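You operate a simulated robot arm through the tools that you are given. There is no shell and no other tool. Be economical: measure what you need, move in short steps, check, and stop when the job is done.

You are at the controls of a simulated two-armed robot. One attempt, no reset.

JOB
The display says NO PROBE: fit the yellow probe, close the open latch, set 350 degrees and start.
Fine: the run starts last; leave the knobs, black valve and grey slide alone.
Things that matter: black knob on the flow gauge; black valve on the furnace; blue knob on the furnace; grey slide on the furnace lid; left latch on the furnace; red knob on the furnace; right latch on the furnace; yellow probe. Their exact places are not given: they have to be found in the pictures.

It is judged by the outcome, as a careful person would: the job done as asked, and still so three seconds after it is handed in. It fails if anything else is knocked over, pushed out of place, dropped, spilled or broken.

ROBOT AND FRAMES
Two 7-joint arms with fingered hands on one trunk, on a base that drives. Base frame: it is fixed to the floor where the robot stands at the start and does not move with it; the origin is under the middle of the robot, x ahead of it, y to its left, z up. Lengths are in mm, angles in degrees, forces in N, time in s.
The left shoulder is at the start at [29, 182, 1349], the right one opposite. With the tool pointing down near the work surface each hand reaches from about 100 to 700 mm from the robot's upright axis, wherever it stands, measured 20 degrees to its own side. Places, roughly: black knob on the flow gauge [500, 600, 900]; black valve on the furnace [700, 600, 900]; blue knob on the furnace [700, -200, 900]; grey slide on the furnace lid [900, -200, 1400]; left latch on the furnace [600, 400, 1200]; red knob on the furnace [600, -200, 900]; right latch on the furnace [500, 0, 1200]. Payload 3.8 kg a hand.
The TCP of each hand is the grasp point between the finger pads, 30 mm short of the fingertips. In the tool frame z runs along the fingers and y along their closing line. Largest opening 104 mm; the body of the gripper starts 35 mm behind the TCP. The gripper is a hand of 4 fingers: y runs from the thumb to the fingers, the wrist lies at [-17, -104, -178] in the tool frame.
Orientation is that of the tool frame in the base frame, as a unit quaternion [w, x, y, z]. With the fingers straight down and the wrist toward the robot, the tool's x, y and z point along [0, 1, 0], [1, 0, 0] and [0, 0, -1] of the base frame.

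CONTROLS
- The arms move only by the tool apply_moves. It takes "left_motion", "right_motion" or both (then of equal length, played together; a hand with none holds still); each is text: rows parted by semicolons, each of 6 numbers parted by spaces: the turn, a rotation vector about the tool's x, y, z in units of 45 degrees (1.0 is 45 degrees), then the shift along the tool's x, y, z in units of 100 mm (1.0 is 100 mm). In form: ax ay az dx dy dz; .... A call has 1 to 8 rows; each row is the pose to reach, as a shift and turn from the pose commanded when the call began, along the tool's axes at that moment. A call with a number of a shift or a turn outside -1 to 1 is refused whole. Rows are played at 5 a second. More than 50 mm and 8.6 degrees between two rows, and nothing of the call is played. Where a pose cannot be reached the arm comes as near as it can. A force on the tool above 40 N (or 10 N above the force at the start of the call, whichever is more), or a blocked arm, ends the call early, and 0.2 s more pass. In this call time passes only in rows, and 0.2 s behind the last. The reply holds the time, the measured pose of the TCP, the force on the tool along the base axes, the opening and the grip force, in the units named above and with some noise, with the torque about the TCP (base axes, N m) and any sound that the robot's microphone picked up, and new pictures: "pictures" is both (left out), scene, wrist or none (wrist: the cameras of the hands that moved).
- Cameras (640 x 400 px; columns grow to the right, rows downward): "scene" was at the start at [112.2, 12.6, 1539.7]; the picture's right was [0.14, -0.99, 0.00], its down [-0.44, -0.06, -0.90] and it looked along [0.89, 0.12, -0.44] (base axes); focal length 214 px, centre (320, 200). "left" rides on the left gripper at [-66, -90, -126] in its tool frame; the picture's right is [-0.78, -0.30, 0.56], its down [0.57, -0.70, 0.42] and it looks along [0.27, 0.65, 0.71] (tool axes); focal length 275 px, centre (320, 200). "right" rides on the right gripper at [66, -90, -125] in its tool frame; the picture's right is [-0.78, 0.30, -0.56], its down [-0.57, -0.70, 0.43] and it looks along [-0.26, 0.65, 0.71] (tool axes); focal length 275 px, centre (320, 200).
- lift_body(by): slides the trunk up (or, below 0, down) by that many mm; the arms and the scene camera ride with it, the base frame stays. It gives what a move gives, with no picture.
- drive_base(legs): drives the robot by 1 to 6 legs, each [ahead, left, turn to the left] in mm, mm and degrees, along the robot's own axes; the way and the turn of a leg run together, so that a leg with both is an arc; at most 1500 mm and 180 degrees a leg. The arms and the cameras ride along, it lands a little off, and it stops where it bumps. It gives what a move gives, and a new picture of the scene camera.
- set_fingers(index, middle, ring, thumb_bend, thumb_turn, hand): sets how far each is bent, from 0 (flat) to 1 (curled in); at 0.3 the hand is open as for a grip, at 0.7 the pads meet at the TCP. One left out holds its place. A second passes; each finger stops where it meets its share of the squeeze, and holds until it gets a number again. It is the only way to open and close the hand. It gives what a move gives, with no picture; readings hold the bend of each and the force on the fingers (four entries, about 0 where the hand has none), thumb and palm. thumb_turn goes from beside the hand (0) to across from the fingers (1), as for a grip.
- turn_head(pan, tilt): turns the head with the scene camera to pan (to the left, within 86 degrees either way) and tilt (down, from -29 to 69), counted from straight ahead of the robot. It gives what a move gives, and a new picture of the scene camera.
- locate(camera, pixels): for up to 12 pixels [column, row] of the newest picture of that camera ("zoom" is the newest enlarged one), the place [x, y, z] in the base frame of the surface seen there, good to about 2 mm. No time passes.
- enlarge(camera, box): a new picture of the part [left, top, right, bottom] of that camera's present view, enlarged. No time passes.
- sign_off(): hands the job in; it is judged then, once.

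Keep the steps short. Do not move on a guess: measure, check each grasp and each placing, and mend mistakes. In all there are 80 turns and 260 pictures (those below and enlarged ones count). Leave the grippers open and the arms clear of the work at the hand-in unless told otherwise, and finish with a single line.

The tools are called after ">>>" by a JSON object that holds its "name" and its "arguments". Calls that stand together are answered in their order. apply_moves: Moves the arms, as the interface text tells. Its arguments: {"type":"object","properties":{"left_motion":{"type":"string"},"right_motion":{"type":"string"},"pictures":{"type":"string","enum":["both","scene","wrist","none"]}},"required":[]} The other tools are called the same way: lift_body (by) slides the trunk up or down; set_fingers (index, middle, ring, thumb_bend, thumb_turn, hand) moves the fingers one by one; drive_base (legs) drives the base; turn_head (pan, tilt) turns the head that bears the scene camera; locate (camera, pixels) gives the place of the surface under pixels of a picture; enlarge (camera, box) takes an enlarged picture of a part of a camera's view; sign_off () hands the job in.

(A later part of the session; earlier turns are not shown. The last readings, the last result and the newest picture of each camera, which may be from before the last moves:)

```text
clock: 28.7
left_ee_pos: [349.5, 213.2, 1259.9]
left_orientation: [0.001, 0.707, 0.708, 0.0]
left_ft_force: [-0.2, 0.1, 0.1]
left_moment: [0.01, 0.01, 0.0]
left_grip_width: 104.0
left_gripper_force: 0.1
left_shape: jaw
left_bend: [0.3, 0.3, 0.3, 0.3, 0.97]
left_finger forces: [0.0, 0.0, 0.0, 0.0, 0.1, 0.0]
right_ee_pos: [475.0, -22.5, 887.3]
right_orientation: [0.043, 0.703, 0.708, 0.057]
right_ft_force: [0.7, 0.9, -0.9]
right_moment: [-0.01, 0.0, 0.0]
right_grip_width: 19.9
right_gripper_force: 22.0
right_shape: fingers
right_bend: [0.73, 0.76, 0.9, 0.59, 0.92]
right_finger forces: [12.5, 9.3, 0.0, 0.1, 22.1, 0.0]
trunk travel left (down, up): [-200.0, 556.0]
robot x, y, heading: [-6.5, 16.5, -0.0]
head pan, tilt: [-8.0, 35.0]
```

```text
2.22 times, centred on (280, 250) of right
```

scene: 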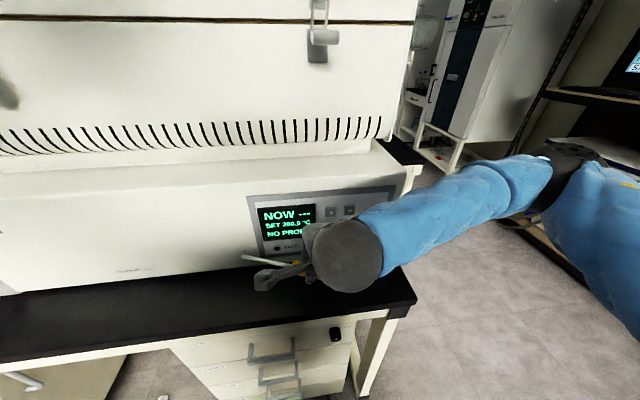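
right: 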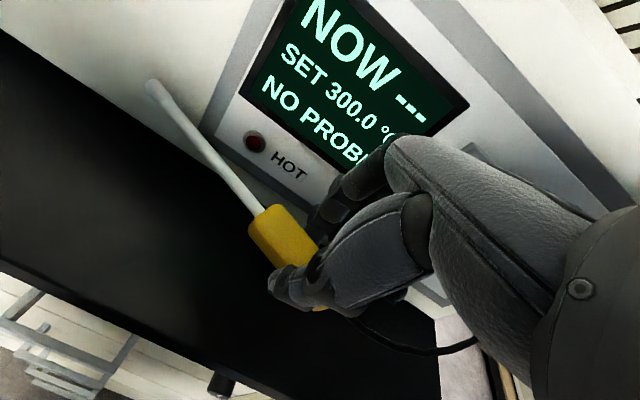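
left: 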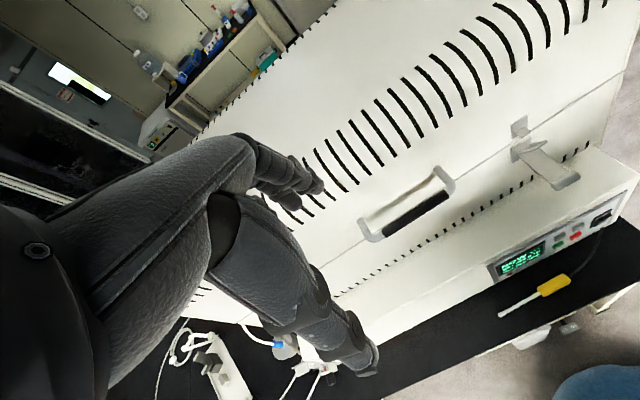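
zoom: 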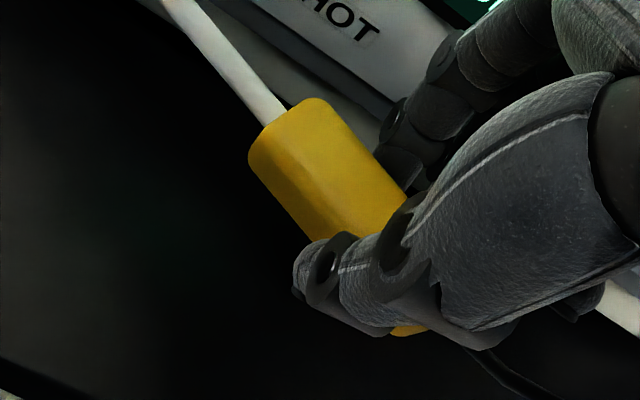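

The rod points 21° toward +x and is level. I'll pull back 60 mm and rotate the hand about the vertical by 21° so the rod runs along +y.

>>> {"name": "apply_moves", "arguments": {"right_motion": "0 0 0 0 -0.3 -0.1; 0 0 -0.15 0 -0.6 -0.2; 0 0 -0.31 0 -0.7 -0.4; 0 0 -0.46 0 -0.7 -0.5", "pictures": "none"}}

>>> {"name": "lift_body", "arguments": {"by": 190}}

>>> {"name": "turn_head", "arguments": {"pan": -10, "tilt": 45}}

>>> {"name": "enlarge", "arguments": {"camera": "right", "box": [0, 0, 640, 400]}}

```text
clock: 29.7
left_ee_pos: [350.2, 213.5, 1261.3]
left_orientation: [0.001, 0.707, 0.708, -0.001]
left_ft_force: [-0.6, -0.4, -0.2]
left_moment: [0.02, -0.02, -0.03]
left_grip_width: 103.3
left_gripper_force: 0.0
left_shape: jaw
left_bend: [0.3, 0.3, 0.3, 0.3, 0.97]
left_finger forces: [0.0, 0.1, 0.0, 0.0, 0.0, 0.1]
right_ee_pos: [405.0, -20.1, 928.6]
right_orientation: [0.051, 0.565, 0.822, 0.046]
right_ft_force: [0.3, -0.3, -0.8]
right_moment: [0.01, -0.01, 0.01]
right_grip_width: 19.5
right_gripper_force: 21.9
right_shape: fingers
right_bend: [0.73, 0.76, 0.9, 0.59, 0.92]
right_finger forces: [12.4, 9.7, 0.0, 0.0, 22.1, 0.0]
right hand out of reach, approached as far as the arm can: row 3, 4
trunk travel left (down, up): [-200.0, 556.0]
robot x, y, heading: [-1.1, 18.2, 0.3]
head pan, tilt: [-8.0, 35.0]
```

```text
clock: 31.8
left_ee_pos: [350.7, 213.7, 1450.8]
left_orientation: [0.0, 0.707, 0.707, -0.001]
left_ft_force: [0.2, 1.2, 0.7]
left_moment: [0.0, 0.02, 0.04]
left_grip_width: 103.6
left_gripper_force: 0.0
left_shape: jaw
left_bend: [0.3, 0.3, 0.3, 0.3, 0.97]
left_finger forces: [0.0, 0.0, 0.0, 0.0, 0.0, 0.1]
right_ee_pos: [405.4, -19.5, 1119.3]
right_orientation: [0.05, 0.566, 0.821, 0.048]
right_ft_force: [-0.4, -0.9, 0.1]
right_moment: [-0.01, -0.03, -0.03]
right_grip_width: 19.5
right_gripper_force: 22.0
right_shape: fingers
right_bend: [0.73, 0.76, 0.9, 0.59, 0.92]
right_finger forces: [12.4, 9.7, 0.0, 0.0, 22.1, 0.0]
trunk travel left (down, up): [-390.0, 366.0]
robot x, y, heading: [-0.7, 20.0, 0.2]
head pan, tilt: [-8.0, 35.0]
```

```text
clock: 32.5
left_ee_pos: [350.8, 212.7, 1450.2]
left_orientation: [0.001, 0.707, 0.707, 0.0]
left_ft_force: [0.1, 0.0, -0.2]
left_moment: [0.01, 0.0, -0.02]
left_grip_width: 103.7
left_gripper_force: 0.1
left_shape: jaw
left_bend: [0.3, 0.3, 0.3, 0.3, 0.97]
left_finger forces: [0.0, 0.0, 0.0, 0.0, 0.0, 0.1]
right_ee_pos: [405.1, -20.1, 1119.2]
right_orientation: [0.052, 0.566, 0.822, 0.047]
right_ft_force: [-0.9, 0.0, -1.8]
right_moment: [-0.06, -0.03, 0.02]
right_grip_width: 19.7
right_gripper_force: 22.1
right_shape: fingers
right_bend: [0.73, 0.76, 0.9, 0.59, 0.92]
right_finger forces: [12.4, 9.6, 0.0, 0.1, 22.1, 0.1]
trunk travel left (down, up): [-390.0, 366.0]
robot x, y, heading: [-3.6, 16.4, 0.2]
head pan, tilt: [-10.0, 45.0]
```

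scene: 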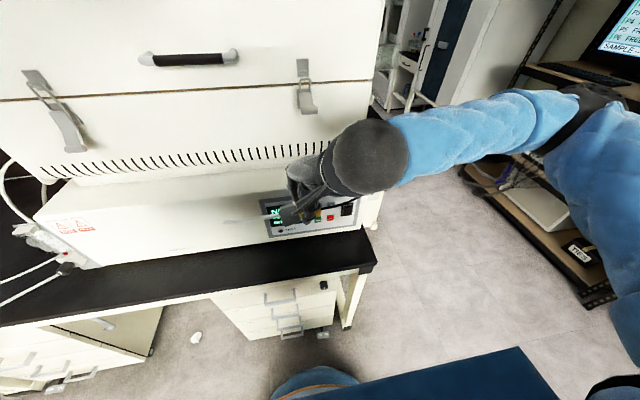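

```text
1.00 times, centred on (320, 200) of right (not enlarged: the box is as wide or as high as the picture)
```

zoom: 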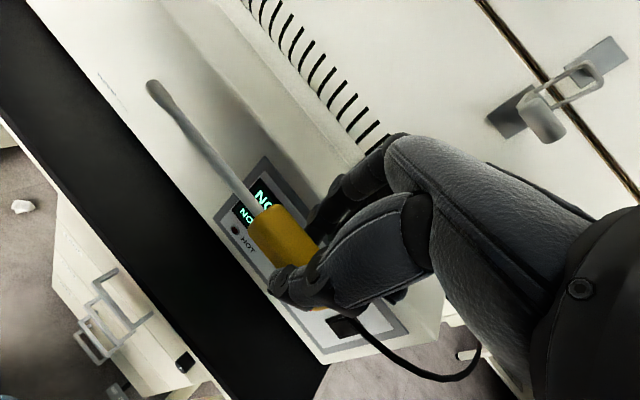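

Hold is steady. I'll drive 390 mm right, past the furnace's right side, then look at the port.

>>> {"name": "drive_base", "arguments": {"legs": [[0, -400, 0]]}}

>>> {"name": "turn_head", "arguments": {"pan": 18, "tilt": 28}}

```text
clock: 35.0
left_ee_pos: [349.7, -189.2, 1451.1]
left_orientation: [0.0, 0.707, 0.707, 0.0]
left_ft_force: [-1.0, -0.7, -0.2]
left_moment: [0.05, 0.0, 0.04]
left_grip_width: 103.6
left_gripper_force: 0.1
left_shape: jaw
left_bend: [0.3, 0.3, 0.3, 0.3, 0.97]
left_finger forces: [0.0, 0.1, 0.0, 0.1, 0.0, 0.1]
right_ee_pos: [404.1, -423.0, 1119.8]
right_orientation: [0.051, 0.567, 0.821, 0.047]
right_ft_force: [0.5, 0.1, -0.7]
right_moment: [-0.02, 0.01, 0.0]
right_grip_width: 19.7
right_gripper_force: 21.4
right_shape: fingers
right_bend: [0.73, 0.76, 0.9, 0.59, 0.92]
right_finger forces: [12.3, 9.5, 0.0, 0.1, 22.2, 0.0]
trunk travel left (down, up): [-390.0, 366.0]
robot x, y, heading: [0.2, -382.7, -0.3]
head pan, tilt: [-10.0, 45.0]
```

scene: 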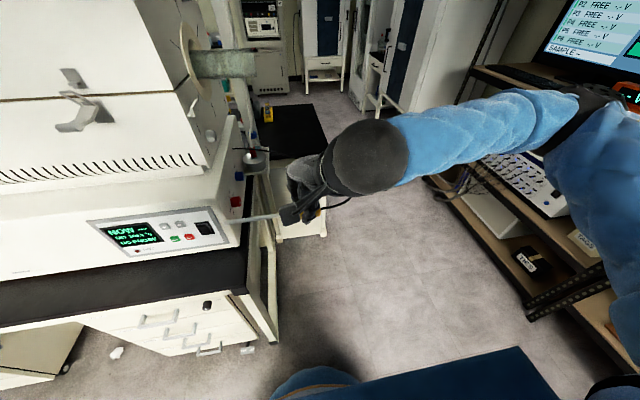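

```text
clock: 36.0
left_ee_pos: [349.8, -187.4, 1450.2]
left_orientation: [0.001, 0.707, 0.707, -0.001]
left_ft_force: [-0.7, -1.0, -0.1]
left_moment: [-0.01, -0.02, 0.02]
left_grip_width: 103.9
left_gripper_force: 0.1
left_shape: jaw
left_bend: [0.3, 0.3, 0.3, 0.3, 0.97]
left_finger forces: [0.0, 0.1, 0.0, 0.0, 0.0, 0.0]
right_ee_pos: [405.0, -421.2, 1119.9]
right_orientation: [0.051, 0.566, 0.822, 0.047]
right_ft_force: [-0.6, -0.2, -0.5]
right_moment: [-0.01, 0.02, -0.01]
right_grip_width: 19.3
right_gripper_force: 22.4
right_shape: fingers
right_bend: [0.73, 0.76, 0.9, 0.59, 0.92]
right_finger forces: [12.3, 9.7, 0.0, 0.1, 22.2, 0.0]
trunk travel left (down, up): [-390.0, 366.0]
robot x, y, heading: [-3.2, -383.9, 0.1]
head pan, tilt: [18.0, 28.0]
```

scene: 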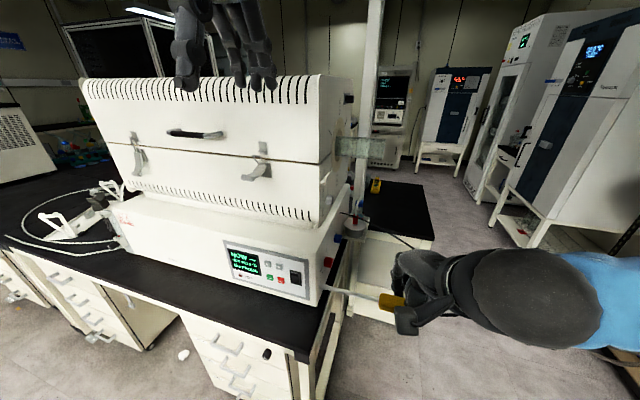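

Clear. Drive 100 mm ahead, then bring the probe further with the arm; watch the port.

>>> {"name": "drive_base", "arguments": {"legs": [[100, 0, 0]]}}

>>> {"name": "enlarge", "arguments": {"camera": "scene", "box": [260, 120, 420, 330]}}

```text
clock: 37.1
left_ee_pos: [450.9, -187.4, 1450.7]
left_orientation: [0.0, 0.707, 0.707, -0.001]
left_ft_force: [0.7, -0.1, -0.5]
left_moment: [-0.01, 0.03, -0.01]
left_grip_width: 103.7
left_gripper_force: 0.2
left_shape: jaw
left_bend: [0.3, 0.3, 0.3, 0.3, 0.97]
left_finger forces: [0.1, 0.0, 0.0, 0.0, 0.1, 0.0]
right_ee_pos: [506.0, -421.8, 1119.1]
right_orientation: [0.051, 0.566, 0.822, 0.047]
right_ft_force: [0.7, -0.2, -1.7]
right_moment: [0.03, 0.01, 0.0]
right_grip_width: 19.4
right_gripper_force: 22.0
right_shape: fingers
right_bend: [0.73, 0.76, 0.9, 0.59, 0.92]
right_finger forces: [12.5, 9.7, 0.1, 0.0, 22.1, 0.0]
trunk travel left (down, up): [-390.0, 366.0]
robot x, y, heading: [96.3, -386.8, 0.1]
head pan, tilt: [18.0, 28.0]
```

scene: 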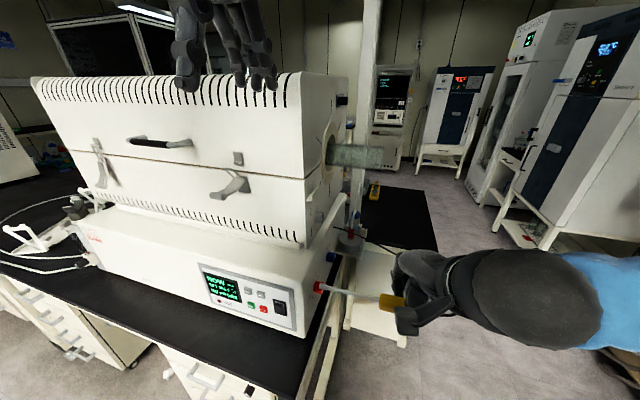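

```text
1.90 times, centred on (340, 225) of scene
```

zoom: 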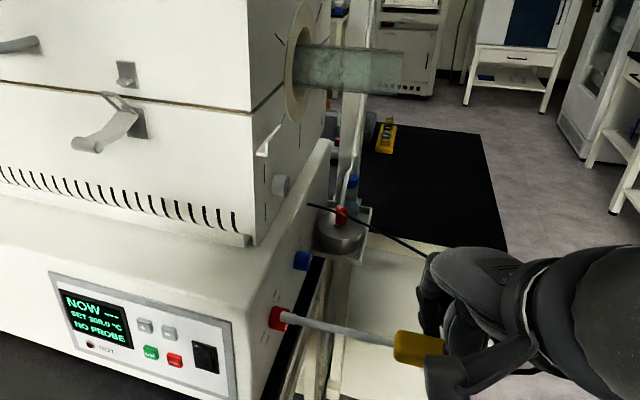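

Now move the hand +x 100 mm (staying ~50 mm outside the side face) and look with the wrist camera.

>>> {"name": "apply_moves", "arguments": {"right_motion": "0 0 0 -0.142 0.37 0.055; 0 0 0 -0.267 0.694 0.103; 0 0 0 -0.356 0.926 0.137"}}

```text
clock: 37.9
left_ee_pos: [449.4, -188.0, 1450.9]
left_orientation: [0.0, 0.707, 0.707, 0.0]
left_ft_force: [-0.4, 0.7, -0.3]
left_moment: [-0.01, 0.02, -0.02]
left_grip_width: 103.6
left_gripper_force: 0.1
left_shape: jaw
left_bend: [0.3, 0.3, 0.3, 0.3, 0.97]
left_finger forces: [0.0, 0.0, 0.1, 0.0, 0.1, 0.1]
right_ee_pos: [605.1, -421.8, 1118.6]
right_orientation: [0.051, 0.566, 0.821, 0.047]
right_ft_force: [0.3, 1.3, -0.9]
right_moment: [-0.02, -0.01, 0.01]
right_grip_width: 19.8
right_gripper_force: 22.0
right_shape: fingers
right_bend: [0.73, 0.76, 0.9, 0.59, 0.92]
right_finger forces: [12.4, 9.7, 0.0, 0.0, 22.1, 0.0]
trunk travel left (down, up): [-390.0, 366.0]
robot x, y, heading: [100.2, -386.4, 0.2]
head pan, tilt: [18.0, 28.0]
```

scene: 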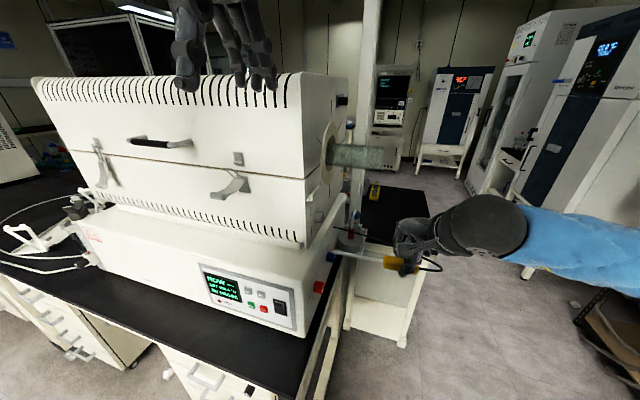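
right: 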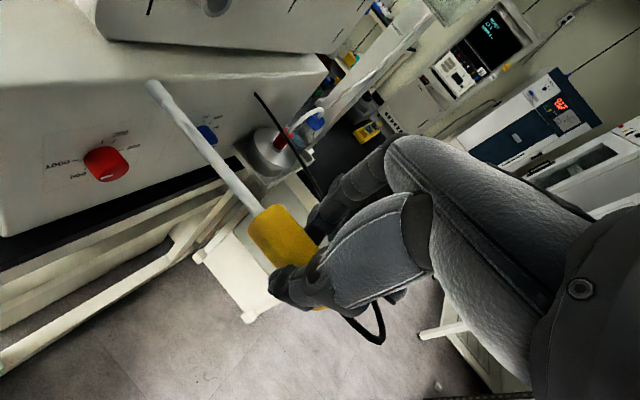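

>>> {"name": "enlarge", "arguments": {"camera": "scene", "box": [295, 170, 425, 290]}}

>>> {"name": "enlarge", "arguments": {"camera": "right", "box": [140, 0, 260, 75]}}

>>> {"name": "locate", "arguments": {"camera": "right", "pixels": [[152, 85], [163, 96], [190, 128], [220, 162], [253, 203], [215, 5], [225, 5], [205, 8], [216, 14], [104, 165]]}}

>>> {"name": "locate", "arguments": {"camera": "scene", "pixels": [[318, 214], [321, 214], [323, 214], [314, 195], [320, 287]]}}

```text
3.33 times, centred on (360, 230) of scene
```

zoom: 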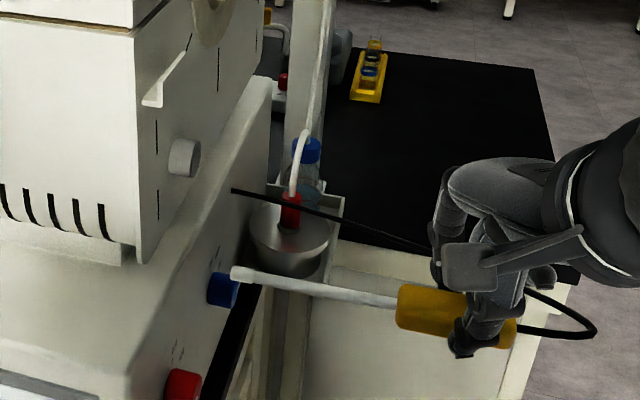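

```text
5.33 times, centred on (200, 38) of right
```

zoom: 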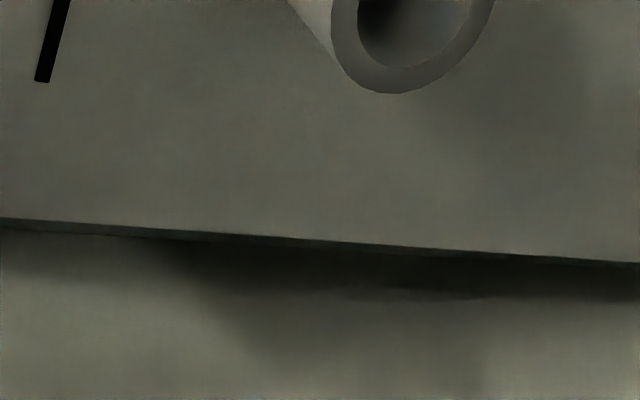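

```text
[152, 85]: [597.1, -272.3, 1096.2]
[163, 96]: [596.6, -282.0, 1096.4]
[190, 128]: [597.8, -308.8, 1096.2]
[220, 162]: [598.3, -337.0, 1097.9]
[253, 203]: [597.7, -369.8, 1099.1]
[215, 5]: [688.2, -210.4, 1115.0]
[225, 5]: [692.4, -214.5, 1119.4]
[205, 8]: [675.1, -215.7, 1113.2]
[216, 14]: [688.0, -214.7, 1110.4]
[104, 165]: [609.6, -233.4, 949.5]
```

```text
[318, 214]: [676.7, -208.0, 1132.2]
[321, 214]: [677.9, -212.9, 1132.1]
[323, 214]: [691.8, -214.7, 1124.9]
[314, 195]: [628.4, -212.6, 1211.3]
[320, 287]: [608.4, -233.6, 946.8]
```

The rod runs along y within 0.5° at x ≈ 597, z ≈ 1095, with its tip at y −271. The port's ring face is at y −215, roughly x 688, z 1122. Moving closer in x and up for an exact measurement.

>>> {"name": "apply_moves", "arguments": {"right_motion": "0 0 0 -0.12 0.31 -0.055; 0 0 0 -0.238 0.629 -0.109"}}

>>> {"name": "enlarge", "arguments": {"camera": "right", "box": [60, 0, 300, 150]}}

```text
clock: 38.5
left_ee_pos: [451.3, -186.6, 1451.3]
left_orientation: [0.001, 0.707, 0.707, -0.001]
left_ft_force: [0.3, 0.1, -0.5]
left_moment: [-0.02, 0.01, 0.02]
left_grip_width: 103.8
left_gripper_force: 0.1
left_shape: jaw
left_bend: [0.3, 0.3, 0.3, 0.3, 0.97]
left_finger forces: [0.1, 0.0, 0.0, 0.0, 0.0, 0.0]
right_ee_pos: [670.6, -421.6, 1139.4]
right_orientation: [0.051, 0.566, 0.822, 0.047]
right_ft_force: [0.2, -0.1, -0.8]
right_moment: [-0.03, 0.0, 0.0]
right_grip_width: 19.7
right_gripper_force: 22.1
right_shape: fingers
right_bend: [0.73, 0.76, 0.9, 0.59, 0.92]
right_finger forces: [12.2, 10.0, 0.0, 0.1, 22.3, 0.0]
trunk travel left (down, up): [-390.0, 366.0]
robot x, y, heading: [96.4, -386.4, 0.1]
head pan, tilt: [18.0, 28.0]
```

scene: 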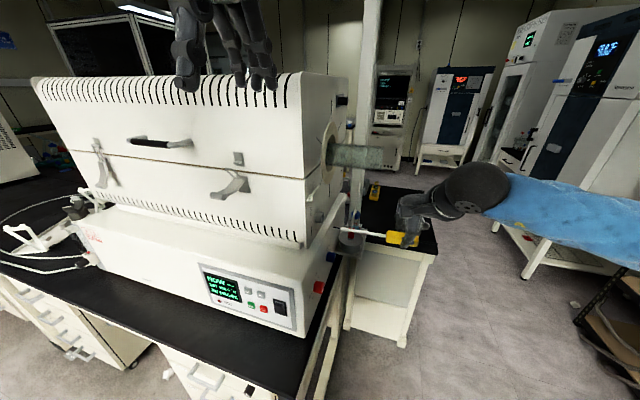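
right: 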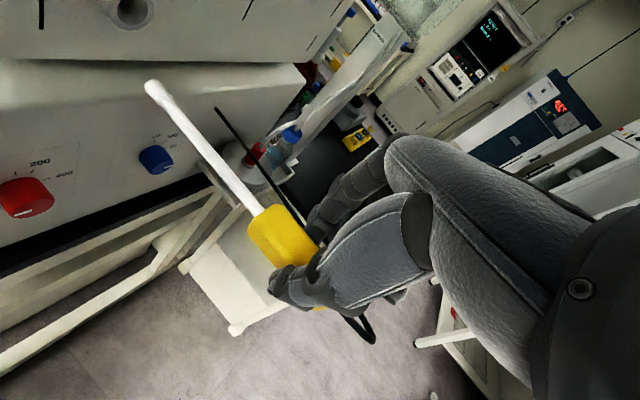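

```text
2.67 times, centred on (180, 75) of right
```

zoom: 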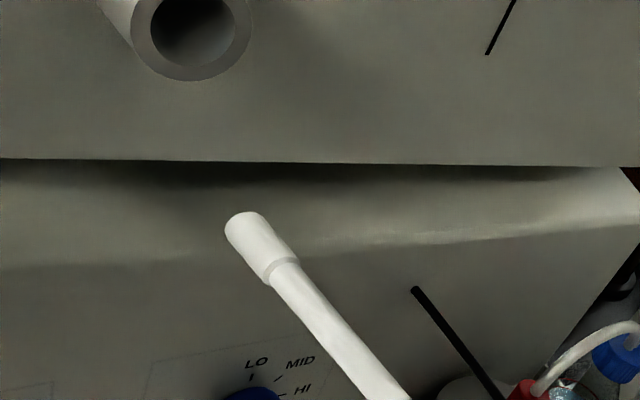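

>>> {"name": "locate", "arguments": {"camera": "zoom", "pixels": [[141, 25], [243, 25], [195, 73], [225, 60], [157, 57], [143, 8], [241, 8], [246, 232], [268, 258], [330, 335]]}}

```text
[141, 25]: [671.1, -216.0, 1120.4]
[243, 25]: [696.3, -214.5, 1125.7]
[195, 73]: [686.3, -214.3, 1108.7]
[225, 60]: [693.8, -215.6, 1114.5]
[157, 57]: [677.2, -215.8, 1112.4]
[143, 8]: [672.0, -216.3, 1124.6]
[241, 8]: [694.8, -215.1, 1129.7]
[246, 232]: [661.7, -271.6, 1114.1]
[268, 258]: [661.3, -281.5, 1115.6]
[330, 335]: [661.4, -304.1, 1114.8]
```

The ring centre fits at (684, −215, 1122), and the rod axis at the tip is about (665.5, 1110), drooping 1.5°. I'll align first, then approach to ~10 mm short.

>>> {"name": "apply_moves", "arguments": {"right_motion": "-0.012 0.031 0.005 -0.068 0.181 -0.059; -0.012 0.031 0.005 0.14 0.255 -0.055; -0.012 0.031 0.005 0.306 0.323 -0.051"}}

>>> {"name": "enlarge", "arguments": {"camera": "right", "box": [60, 0, 300, 150]}}

>>> {"name": "enlarge", "arguments": {"camera": "scene", "box": [290, 170, 420, 270]}}

```text
clock: 39.3
left_ee_pos: [450.9, -186.8, 1451.0]
left_orientation: [0.001, 0.707, 0.707, -0.001]
left_ft_force: [0.6, 0.6, 0.0]
left_moment: [0.0, -0.02, 0.0]
left_grip_width: 103.7
left_gripper_force: 0.0
left_shape: jaw
left_bend: [0.3, 0.3, 0.3, 0.3, 0.97]
left_finger forces: [0.0, 0.0, 0.1, 0.0, 0.0, 0.0]
right_ee_pos: [688.3, -381.4, 1148.1]
right_orientation: [0.044, 0.567, 0.82, 0.059]
right_ft_force: [-1.0, 0.9, -0.5]
right_moment: [-0.04, -0.03, -0.04]
right_grip_width: 19.8
right_gripper_force: 22.5
right_shape: fingers
right_bend: [0.73, 0.76, 0.9, 0.59, 0.92]
right_finger forces: [12.2, 9.9, 0.0, 0.0, 22.1, 0.0]
trunk travel left (down, up): [-390.0, 366.0]
robot x, y, heading: [95.4, -385.3, -0.0]
head pan, tilt: [18.0, 28.0]
```

scene: 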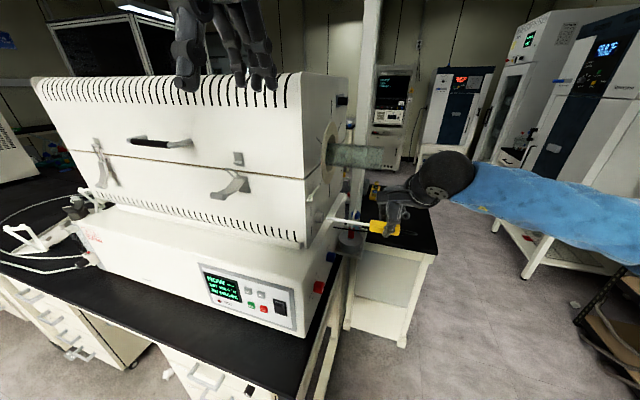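
right: 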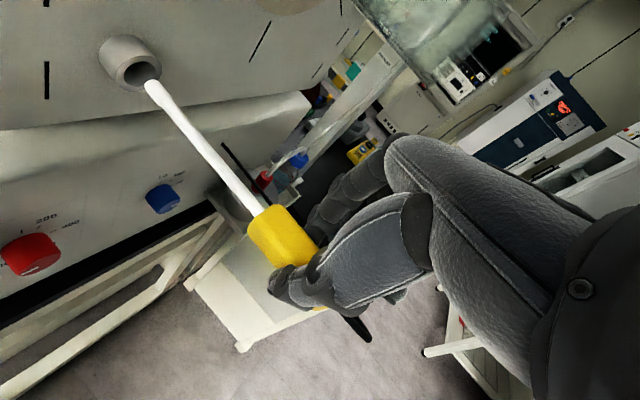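

```text
2.67 times, centred on (180, 75) of right
```

zoom: 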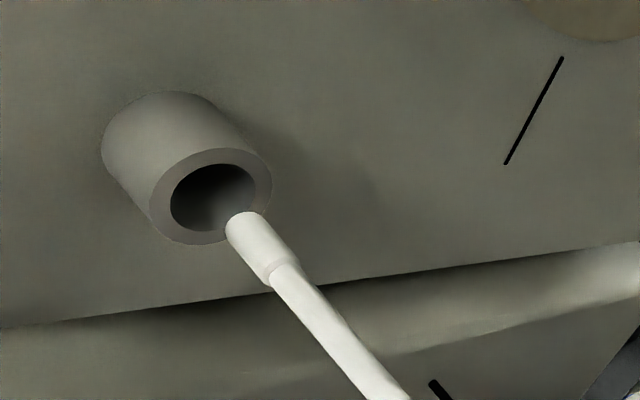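

```text
4.00 times, centred on (355, 220) of scene
```

zoom: 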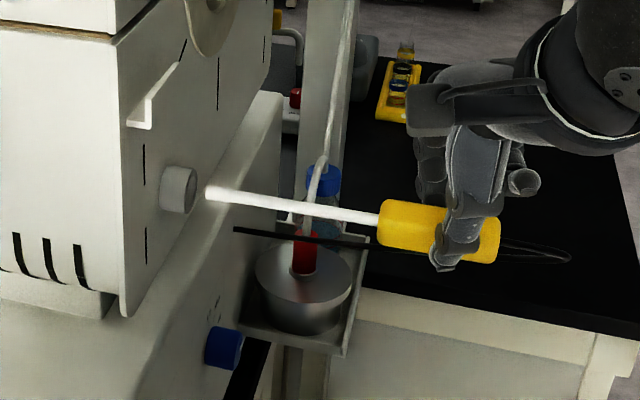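

>>> {"name": "locate", "arguments": {"camera": "right", "pixels": [[119, 77], [159, 71], [132, 89], [141, 58], [125, 66], [121, 84], [151, 84], [157, 95], [171, 112], [190, 135], [225, 177], [247, 204]]}}

>>> {"name": "locate", "arguments": {"camera": "zoom", "pixels": [[192, 175], [190, 190], [192, 205], [211, 190], [230, 196], [280, 202], [370, 216], [188, 170]]}}

```text
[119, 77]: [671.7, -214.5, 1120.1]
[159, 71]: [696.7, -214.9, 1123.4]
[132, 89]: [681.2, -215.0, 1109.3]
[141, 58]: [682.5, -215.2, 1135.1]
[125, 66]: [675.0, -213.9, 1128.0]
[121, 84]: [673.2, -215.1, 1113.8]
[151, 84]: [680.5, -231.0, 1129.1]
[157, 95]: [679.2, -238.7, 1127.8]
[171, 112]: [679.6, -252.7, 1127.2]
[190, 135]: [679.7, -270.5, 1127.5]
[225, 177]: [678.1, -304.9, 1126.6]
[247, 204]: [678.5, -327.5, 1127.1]
```

```text
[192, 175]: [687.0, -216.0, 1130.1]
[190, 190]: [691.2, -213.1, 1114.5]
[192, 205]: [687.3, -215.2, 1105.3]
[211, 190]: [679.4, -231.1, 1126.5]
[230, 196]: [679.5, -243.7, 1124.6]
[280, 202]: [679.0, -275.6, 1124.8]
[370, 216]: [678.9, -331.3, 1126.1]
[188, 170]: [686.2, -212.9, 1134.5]
```

The rod axis (~683.5, 1123.5) matches the port centre (684, 1122). I'll lower it 1 mm and insert 60 mm along +y, watching forces.

>>> {"name": "apply_moves", "arguments": {"right_motion": "0 0 0 0.093 0.034 0.015; 0 0 0 0.187 0.069 0.019; 0 0 0 0.28 0.104 0.024; 0 0 0 0.374 0.139 0.029; 0 0 0 0.468 0.174 0.033; 0 0 0 0.561 0.209 0.038"}}

>>> {"name": "enlarge", "arguments": {"camera": "right", "box": [60, 0, 380, 220]}}

```text
clock: 40.7
left_ee_pos: [450.5, -188.1, 1449.7]
left_orientation: [0.001, 0.707, 0.707, 0.0]
left_ft_force: [-0.4, -0.6, -0.3]
left_moment: [0.0, -0.02, 0.0]
left_grip_width: 103.7
left_gripper_force: 0.1
left_shape: jaw
left_bend: [0.3, 0.3, 0.3, 0.3, 0.97]
left_finger forces: [0.1, 0.1, 0.0, 0.0, 0.0, 0.0]
right_ee_pos: [687.9, -321.1, 1146.3]
right_orientation: [0.045, 0.567, 0.821, 0.058]
right_ft_force: [-0.3, -0.3, 0.3]
right_moment: [-0.02, 0.01, -0.01]
right_grip_width: 19.7
right_gripper_force: 21.9
right_shape: fingers
right_bend: [0.73, 0.76, 0.9, 0.59, 0.92]
right_finger forces: [12.0, 10.1, 0.1, 0.0, 22.3, 0.1]
trunk travel left (down, up): [-390.0, 366.0]
robot x, y, heading: [98.2, -383.3, 0.2]
head pan, tilt: [18.0, 28.0]
```

scene: 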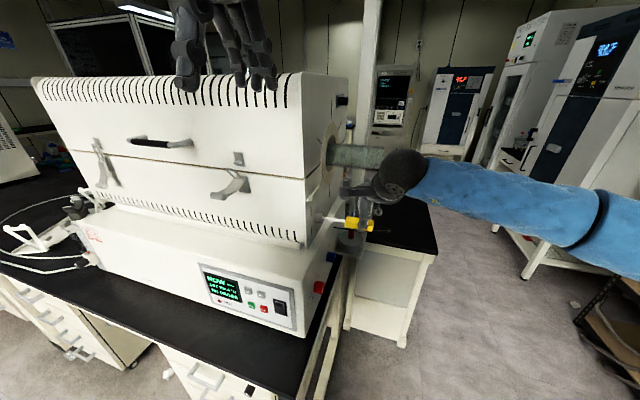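
right: 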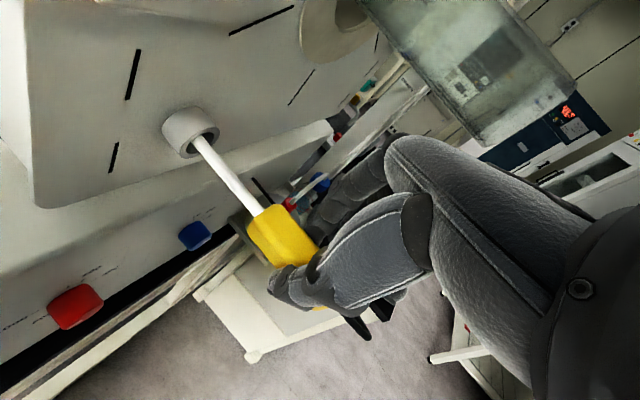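

```text
1.82 times, centred on (220, 110) of right
```

zoom: 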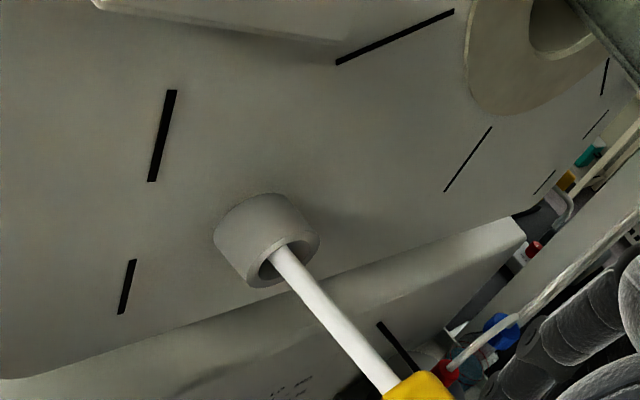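

No contact force and the rod is ~45 mm in. Continue inserting until the handle meets the port.

>>> {"name": "locate", "arguments": {"camera": "right", "pixels": [[258, 220], [250, 205], [212, 140], [420, 60], [480, 140]]}}

>>> {"name": "apply_moves", "arguments": {"right_motion": "0 0 0 0.093 0.034 0.005; 0 0 0 0.187 0.069 0.009; 0 0 0 0.28 0.104 0.014; 0 0 0 0.36 0.134 0.018; 0 0 0 0.42 0.156 0.021"}}

```text
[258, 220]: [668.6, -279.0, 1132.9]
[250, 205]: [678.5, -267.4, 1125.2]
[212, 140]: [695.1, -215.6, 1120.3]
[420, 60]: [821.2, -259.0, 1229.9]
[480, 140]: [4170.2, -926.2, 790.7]
```

```text
clock: 41.9
left_ee_pos: [450.2, -188.4, 1449.9]
left_orientation: [0.001, 0.707, 0.708, -0.001]
left_ft_force: [-0.1, -0.4, 0.4]
left_moment: [0.03, 0.02, 0.03]
left_grip_width: 103.7
left_gripper_force: 0.1
left_shape: jaw
left_bend: [0.3, 0.3, 0.3, 0.3, 0.97]
left_finger forces: [0.0, 0.0, 0.0, 0.0, 0.0, 0.0]
right_ee_pos: [688.8, -277.0, 1146.5]
right_orientation: [0.044, 0.567, 0.82, 0.058]
right_ft_force: [0.7, 0.4, -1.3]
right_moment: [-0.07, -0.01, -0.06]
right_grip_width: 19.9
right_gripper_force: 22.7
right_shape: fingers
right_bend: [0.73, 0.76, 0.9, 0.59, 0.92]
right_finger forces: [12.4, 10.5, 0.0, 0.0, 22.5, 0.1]
trunk travel left (down, up): [-390.0, 366.0]
robot x, y, heading: [101.6, -380.8, -0.2]
head pan, tilt: [18.0, 28.0]
```

scene: 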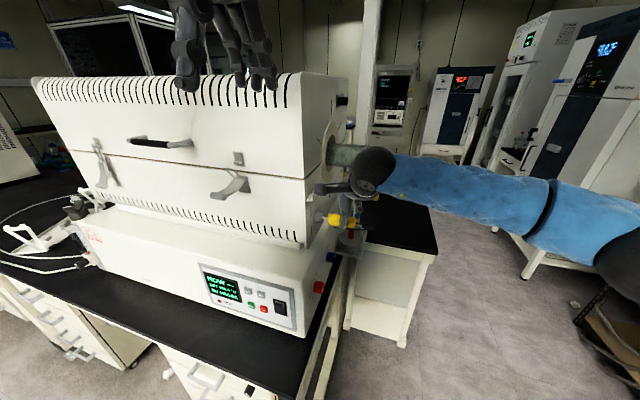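
right: 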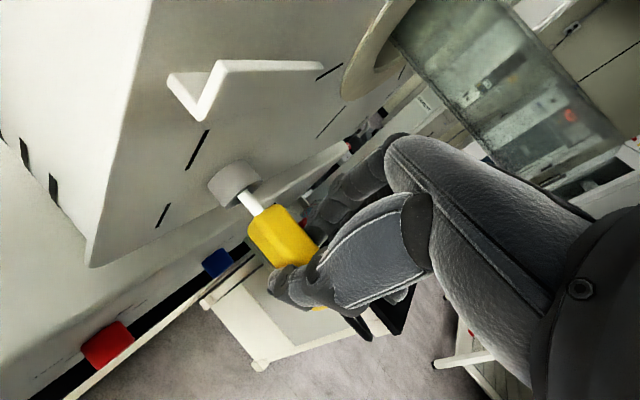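

About 14 mm remains. Push in small steps.

>>> {"name": "apply_moves", "arguments": {"right_motion": "0 0 0 0.065 0.024 0.003; 0 0 0 0.093 0.034 0.005; 0 0 0 0.112 0.042 0.006; 0 0 0 0.13 0.049 0.007; 0 0 0 0.15 0.056 0.007; 0 0 0 0.17 0.063 0.008"}}

>>> {"name": "enlarge", "arguments": {"camera": "right", "box": [160, 120, 360, 320]}}

>>> {"name": "enlarge", "arguments": {"camera": "scene", "box": [190, 170, 390, 330]}}

```text
clock: 43.3
left_ee_pos: [450.5, -189.4, 1449.9]
left_orientation: [0.0, 0.707, 0.708, 0.0]
left_ft_force: [0.6, 0.0, 0.0]
left_moment: [0.02, 0.01, -0.01]
left_grip_width: 103.8
left_gripper_force: 0.1
left_shape: jaw
left_bend: [0.3, 0.3, 0.3, 0.3, 0.97]
left_finger forces: [0.0, 0.0, 0.0, 0.1, 0.1, 0.0]
right_ee_pos: [688.7, -260.0, 1146.7]
right_orientation: [0.044, 0.568, 0.82, 0.057]
right_ft_force: [2.0, -5.1, -3.5]
right_moment: [-0.14, -0.06, 0.0]
right_grip_width: 19.8
right_gripper_force: 23.1
right_shape: fingers
right_bend: [0.73, 0.76, 0.9, 0.59, 0.92]
right_finger forces: [12.4, 10.7, 0.0, 0.1, 22.4, 0.0]
trunk travel left (down, up): [-390.0, 366.0]
robot x, y, heading: [98.7, -387.0, 0.1]
head pan, tilt: [18.0, 28.0]
```

scene: 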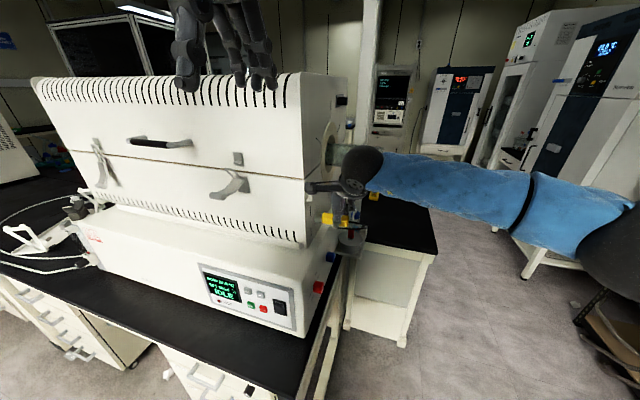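
right: 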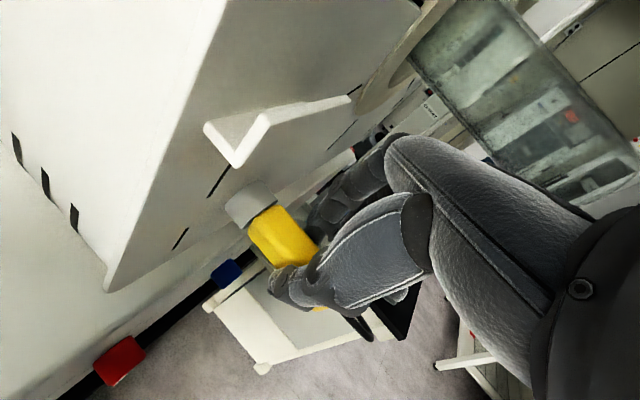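

```text
2.00 times, centred on (260, 220) of right
```

zoom: 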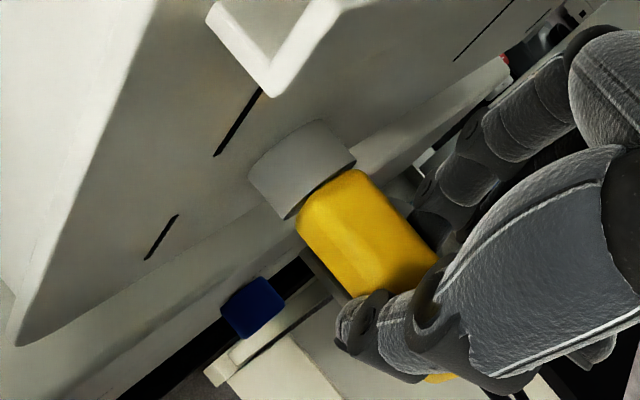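

```text
2.50 times, centred on (290, 250) of scene
```

zoom: 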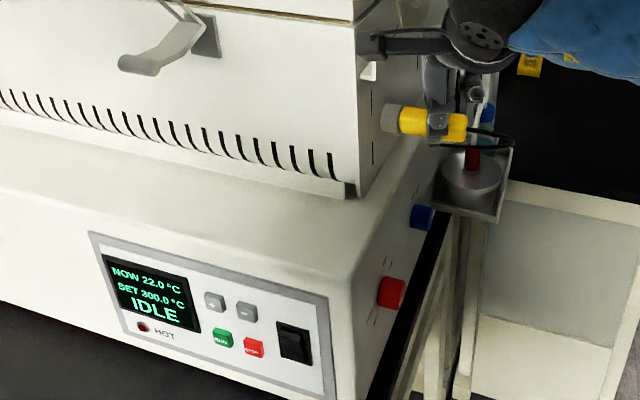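

The display now reads NOW 22.0, SET 300.0, IDLE, so the probe is recognised with the handle against the port. Release it and check that it stays.

>>> {"name": "set_fingers", "arguments": {"hand": "right", "index": 0.5, "middle": 0.5, "ring": 0.5, "thumb_bend": 0.48}}

>>> {"name": "apply_moves", "arguments": {"right_motion": "0 0 0 -0.05 -0.02 -0.2; 0 0 0 -0.1 -0.03 -0.5; 0 0 0 -0.3 -0.1 -0.8; 0 0 0 -0.6 -0.2 -1"}}

>>> {"name": "enlarge", "arguments": {"camera": "scene", "box": [190, 170, 390, 330]}}

```text
clock: 44.3
left_ee_pos: [450.1, -188.4, 1450.5]
left_orientation: [0.001, 0.707, 0.707, 0.0]
left_ft_force: [0.3, -0.8, 0.0]
left_moment: [-0.02, -0.01, 0.0]
left_grip_width: 103.9
left_gripper_force: 0.0
left_shape: jaw
left_bend: [0.3, 0.3, 0.3, 0.3, 0.97]
left_finger forces: [0.0, 0.0, 0.0, 0.1, 0.1, 0.1]
right_ee_pos: [687.5, -257.1, 1148.0]
right_orientation: [0.045, 0.568, 0.82, 0.059]
right_ft_force: [0.2, 0.2, -0.1]
right_moment: [0.0, 0.0, 0.04]
right_grip_width: 55.4
right_gripper_force: 0.1
right_shape: fingers
right_bend: [0.5, 0.5, 0.5, 0.48, 0.97]
right_finger forces: [0.0, 0.0, 0.0, 0.1, 0.0, 0.0]
trunk travel left (down, up): [-390.0, 366.0]
robot x, y, heading: [99.0, -387.1, 0.1]
head pan, tilt: [18.0, 28.0]
```

```text
clock: 45.3
left_ee_pos: [449.2, -188.8, 1450.5]
left_orientation: [0.0, 0.707, 0.707, -0.001]
left_ft_force: [-0.1, -0.7, 0.4]
left_moment: [0.0, 0.0, 0.01]
left_grip_width: 103.7
left_gripper_force: 0.1
left_shape: jaw
left_bend: [0.3, 0.3, 0.3, 0.3, 0.97]
left_finger forces: [0.1, 0.1, 0.0, 0.0, 0.0, 0.0]
right_ee_pos: [678.1, -326.9, 1244.6]
right_orientation: [0.044, 0.566, 0.821, 0.057]
right_ft_force: [0.0, -0.4, 0.8]
right_moment: [0.03, 0.0, 0.04]
right_grip_width: 55.8
right_gripper_force: 0.0
right_shape: fingers
right_bend: [0.5, 0.5, 0.5, 0.48, 0.97]
right_finger forces: [0.0, 0.1, 0.0, 0.0, 0.1, 0.0]
trunk travel left (down, up): [-390.0, 366.0]
robot x, y, heading: [98.4, -384.3, 0.0]
head pan, tilt: [18.0, 28.0]
```

scene: 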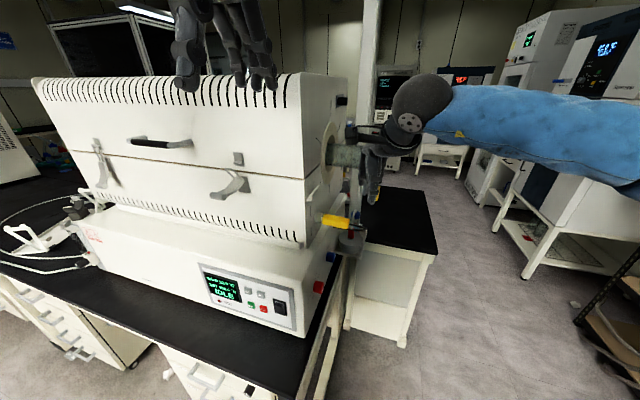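
right: 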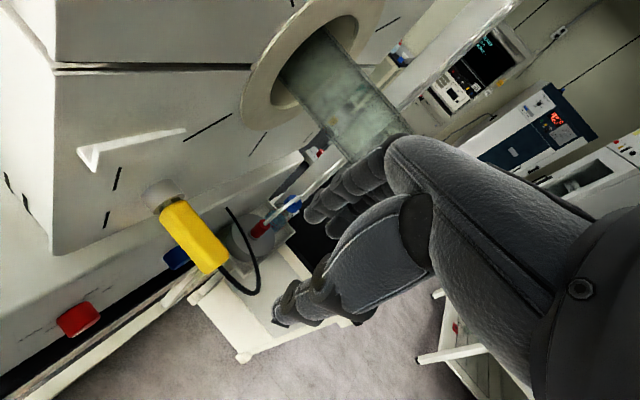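

```text
2.50 times, centred on (290, 250) of scene
```

zoom: 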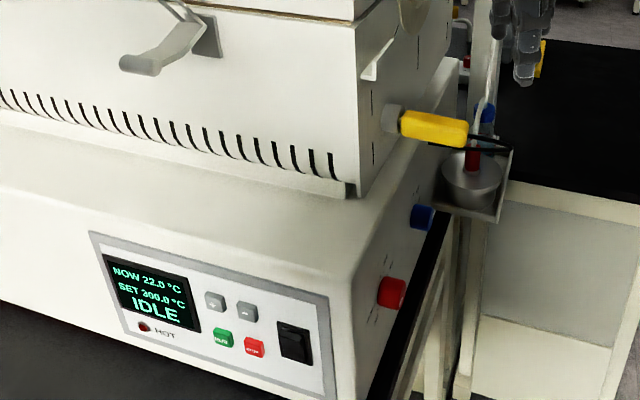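

The probe stays seated and IDLE is shown. Next I back away 300 mm, then move left to face the latch and panel.

>>> {"name": "drive_base", "arguments": {"legs": [[-300, 0, 0], [0, 450, 0]]}}

>>> {"name": "turn_head", "arguments": {"pan": -6, "tilt": 22}}

>>> {"name": "enlarge", "arguments": {"camera": "scene", "box": [270, 150, 430, 250]}}

```text
clock: 49.7
left_ee_pos: [151.7, 262.8, 1450.3]
left_orientation: [0.001, 0.708, 0.706, -0.001]
left_ft_force: [-0.1, 0.3, -1.0]
left_moment: [0.01, -0.01, -0.03]
left_grip_width: 103.7
left_gripper_force: 0.0
left_shape: jaw
left_bend: [0.3, 0.3, 0.3, 0.3, 0.97]
left_finger forces: [0.0, 0.0, 0.0, 0.0, 0.0, 0.1]
right_ee_pos: [379.7, 122.1, 1243.3]
right_orientation: [0.044, 0.568, 0.82, 0.058]
right_ft_force: [0.2, -0.9, -0.4]
right_moment: [-0.02, 0.01, -0.03]
right_grip_width: 55.9
right_gripper_force: 0.0
right_shape: fingers
right_bend: [0.5, 0.5, 0.5, 0.48, 0.97]
right_finger forces: [0.0, 0.0, 0.1, 0.0, 0.0, 0.0]
trunk travel left (down, up): [-390.0, 366.0]
robot x, y, heading: [-204.7, 68.0, -0.1]
head pan, tilt: [18.0, 28.0]
```

scene: 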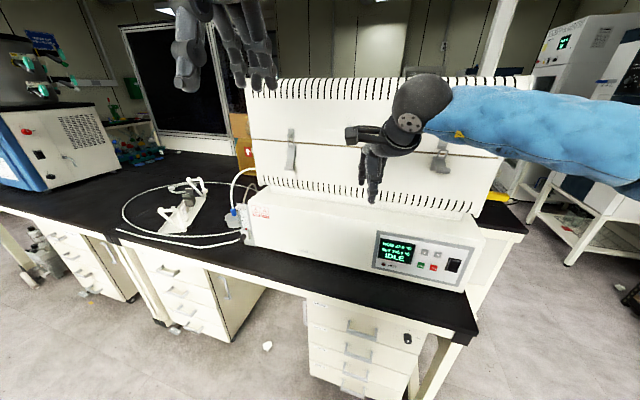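

```text
clock: 50.6
left_ee_pos: [151.4, 261.5, 1450.9]
left_orientation: [0.0, 0.709, 0.705, -0.001]
left_ft_force: [-0.6, 0.6, -0.5]
left_moment: [-0.01, 0.01, 0.02]
left_grip_width: 103.6
left_gripper_force: 0.0
left_shape: jaw
left_bend: [0.3, 0.3, 0.3, 0.3, 0.97]
left_finger forces: [0.0, 0.0, 0.1, 0.1, 0.1, 0.0]
right_ee_pos: [380.5, 122.1, 1243.4]
right_orientation: [0.045, 0.569, 0.819, 0.058]
right_ft_force: [0.0, -0.1, -0.1]
right_moment: [0.04, 0.02, -0.02]
right_grip_width: 56.0
right_gripper_force: 0.2
right_shape: fingers
right_bend: [0.5, 0.5, 0.5, 0.48, 0.97]
right_finger forces: [0.0, 0.1, 0.0, 0.0, 0.0, 0.0]
trunk travel left (down, up): [-390.0, 366.0]
robot x, y, heading: [-198.6, 68.6, -0.3]
head pan, tilt: [-6.0, 22.0]
```

scene: 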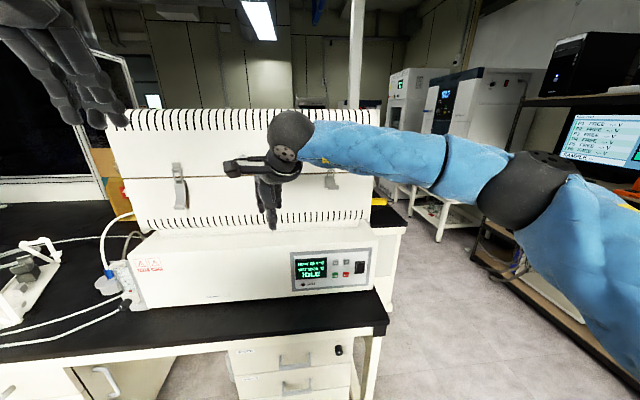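

```text
4.00 times, centred on (350, 200) of scene
```

zoom: 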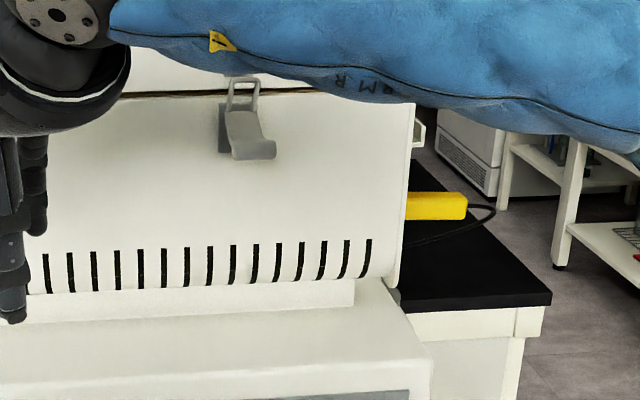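

Now I'll turn the right hand so its fingers point forward (+x), well away from the furnace.

>>> {"name": "apply_moves", "arguments": {"right_motion": "-0.158 -0.029 0.09 0 0 0; -0.316 -0.058 0.18 0 0 0; -0.474 -0.088 0.271 0 0 0; -0.632 -0.117 0.361 0 0 0; -0.79 -0.146 0.451 0 0 0", "pictures": "none"}}

>>> {"name": "apply_moves", "arguments": {"right_motion": "-0.17 0 0 0 0 0; -0.34 0 0 0 0 0; -0.51 0 0 0 0 0; -0.68 0 0 0 0 0; -0.85 0 0 0 0 0; -1 0 0 0 0 0", "pictures": "none"}}

>>> {"name": "set_fingers", "arguments": {"hand": "right", "index": 0.3, "middle": 1, "ring": 1, "thumb_bend": 0.3, "thumb_turn": 0.3}}

>>> {"name": "turn_head", "arguments": {"pan": -8, "tilt": 22}}

>>> {"name": "enlarge", "arguments": {"camera": "right", "box": [0, 0, 640, 400]}}

```text
clock: 51.8
left_ee_pos: [152.2, 261.7, 1450.9]
left_orientation: [0.0, 0.708, 0.706, 0.0]
left_ft_force: [0.9, -0.1, -0.9]
left_moment: [-0.01, -0.02, 0.01]
left_grip_width: 103.7
left_gripper_force: 0.1
left_shape: jaw
left_bend: [0.3, 0.3, 0.3, 0.3, 0.97]
left_finger forces: [0.1, 0.1, 0.0, 0.1, 0.0, 0.0]
right_ee_pos: [379.8, 121.3, 1243.4]
right_orientation: [0.25, 0.664, 0.647, 0.28]
right_ft_force: [-0.1, 0.1, 1.0]
right_moment: [0.02, 0.0, -0.02]
right_grip_width: 56.0
right_gripper_force: 0.1
right_shape: fingers
right_bend: [0.5, 0.5, 0.5, 0.48, 0.97]
right_finger forces: [0.1, 0.0, 0.0, 0.0, 0.0, 0.1]
trunk travel left (down, up): [-390.0, 366.0]
robot x, y, heading: [-200.5, 65.5, -0.3]
head pan, tilt: [-6.0, 22.0]
```

```text
clock: 53.2
left_ee_pos: [152.5, 261.3, 1451.1]
left_orientation: [0.001, 0.709, 0.705, -0.001]
left_ft_force: [-0.4, 0.2, -0.1]
left_moment: [0.02, -0.02, 0.0]
left_grip_width: 103.7
left_gripper_force: 0.0
left_shape: jaw
left_bend: [0.3, 0.3, 0.3, 0.3, 0.97]
left_finger forces: [0.0, 0.0, 0.2, 0.0, 0.1, 0.0]
right_ee_pos: [380.7, 123.1, 1242.1]
right_orientation: [0.485, 0.516, 0.491, 0.506]
right_ft_force: [1.4, -0.1, -0.8]
right_moment: [0.02, -0.01, 0.03]
right_grip_width: 56.1
right_gripper_force: 0.0
right_shape: fingers
right_bend: [0.5, 0.5, 0.5, 0.48, 0.97]
right_finger forces: [0.0, 0.0, 0.1, 0.1, 0.1, 0.1]
trunk travel left (down, up): [-390.0, 366.0]
robot x, y, heading: [-199.5, 66.7, -0.2]
head pan, tilt: [-6.0, 22.0]
```

```text
clock: 54.2
left_ee_pos: [153.4, 261.4, 1449.7]
left_orientation: [0.001, 0.708, 0.706, 0.0]
left_ft_force: [-0.1, 0.8, -0.3]
left_moment: [0.01, 0.02, 0.02]
left_grip_width: 103.9
left_gripper_force: 0.1
left_shape: jaw
left_bend: [0.3, 0.3, 0.3, 0.3, 0.97]
left_finger forces: [0.0, 0.1, 0.1, 0.0, 0.0, 0.0]
right_ee_pos: [379.8, 121.4, 1244.3]
right_orientation: [0.484, 0.517, 0.492, 0.506]
right_ft_force: [-0.2, -0.4, 0.2]
right_moment: [0.0, -0.01, 0.01]
right_grip_width: 125.1
right_gripper_force: 0.2
right_shape: fingers
right_bend: [0.3, 1.0, 1.0, 0.3, 0.29]
right_finger forces: [0.0, 0.0, 0.0, 0.0, 0.1, 0.1]
trunk travel left (down, up): [-390.0, 366.0]
robot x, y, heading: [-201.6, 65.4, -0.2]
head pan, tilt: [-6.0, 22.0]
```

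```text
clock: 54.8
left_ee_pos: [152.7, 261.2, 1450.3]
left_orientation: [0.001, 0.709, 0.705, -0.001]
left_ft_force: [-0.1, -0.4, -0.2]
left_moment: [-0.02, -0.01, 0.01]
left_grip_width: 103.8
left_gripper_force: 0.1
left_shape: jaw
left_bend: [0.3, 0.3, 0.3, 0.3, 0.97]
left_finger forces: [0.0, 0.1, 0.1, 0.0, 0.0, 0.0]
right_ee_pos: [379.8, 121.4, 1243.9]
right_orientation: [0.485, 0.517, 0.492, 0.505]
right_ft_force: [0.5, 0.5, 0.1]
right_moment: [0.0, -0.01, -0.01]
right_grip_width: 124.9
right_gripper_force: 0.0
right_shape: fingers
right_bend: [0.3, 1.0, 1.0, 0.3, 0.29]
right_finger forces: [0.0, 0.1, 0.0, 0.1, 0.1, 0.0]
trunk travel left (down, up): [-390.0, 366.0]
robot x, y, heading: [-199.4, 63.9, -0.3]
head pan, tilt: [-8.0, 22.0]
```

scene: 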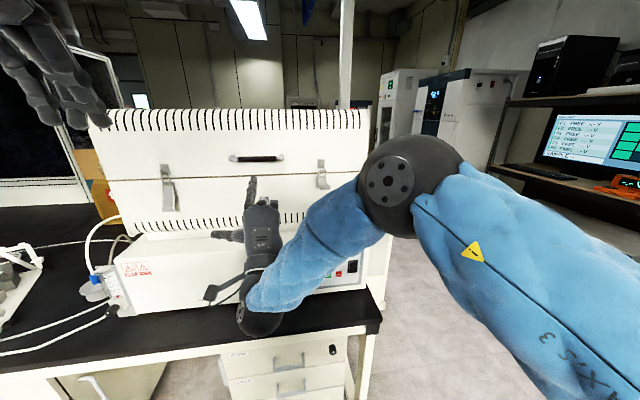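

```text
1.00 times, centred on (320, 200) of right (not enlarged: the box is as wide or as high as the picture)
```

zoom: 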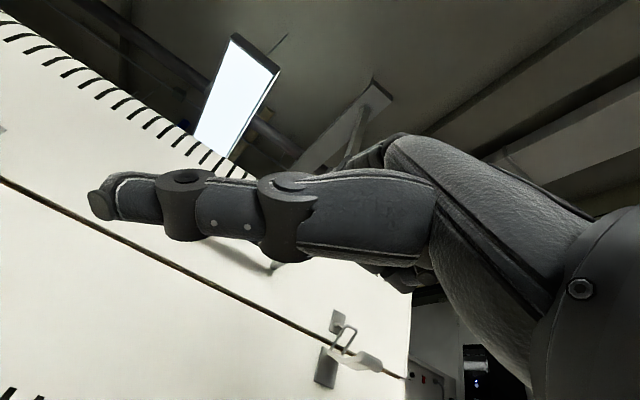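

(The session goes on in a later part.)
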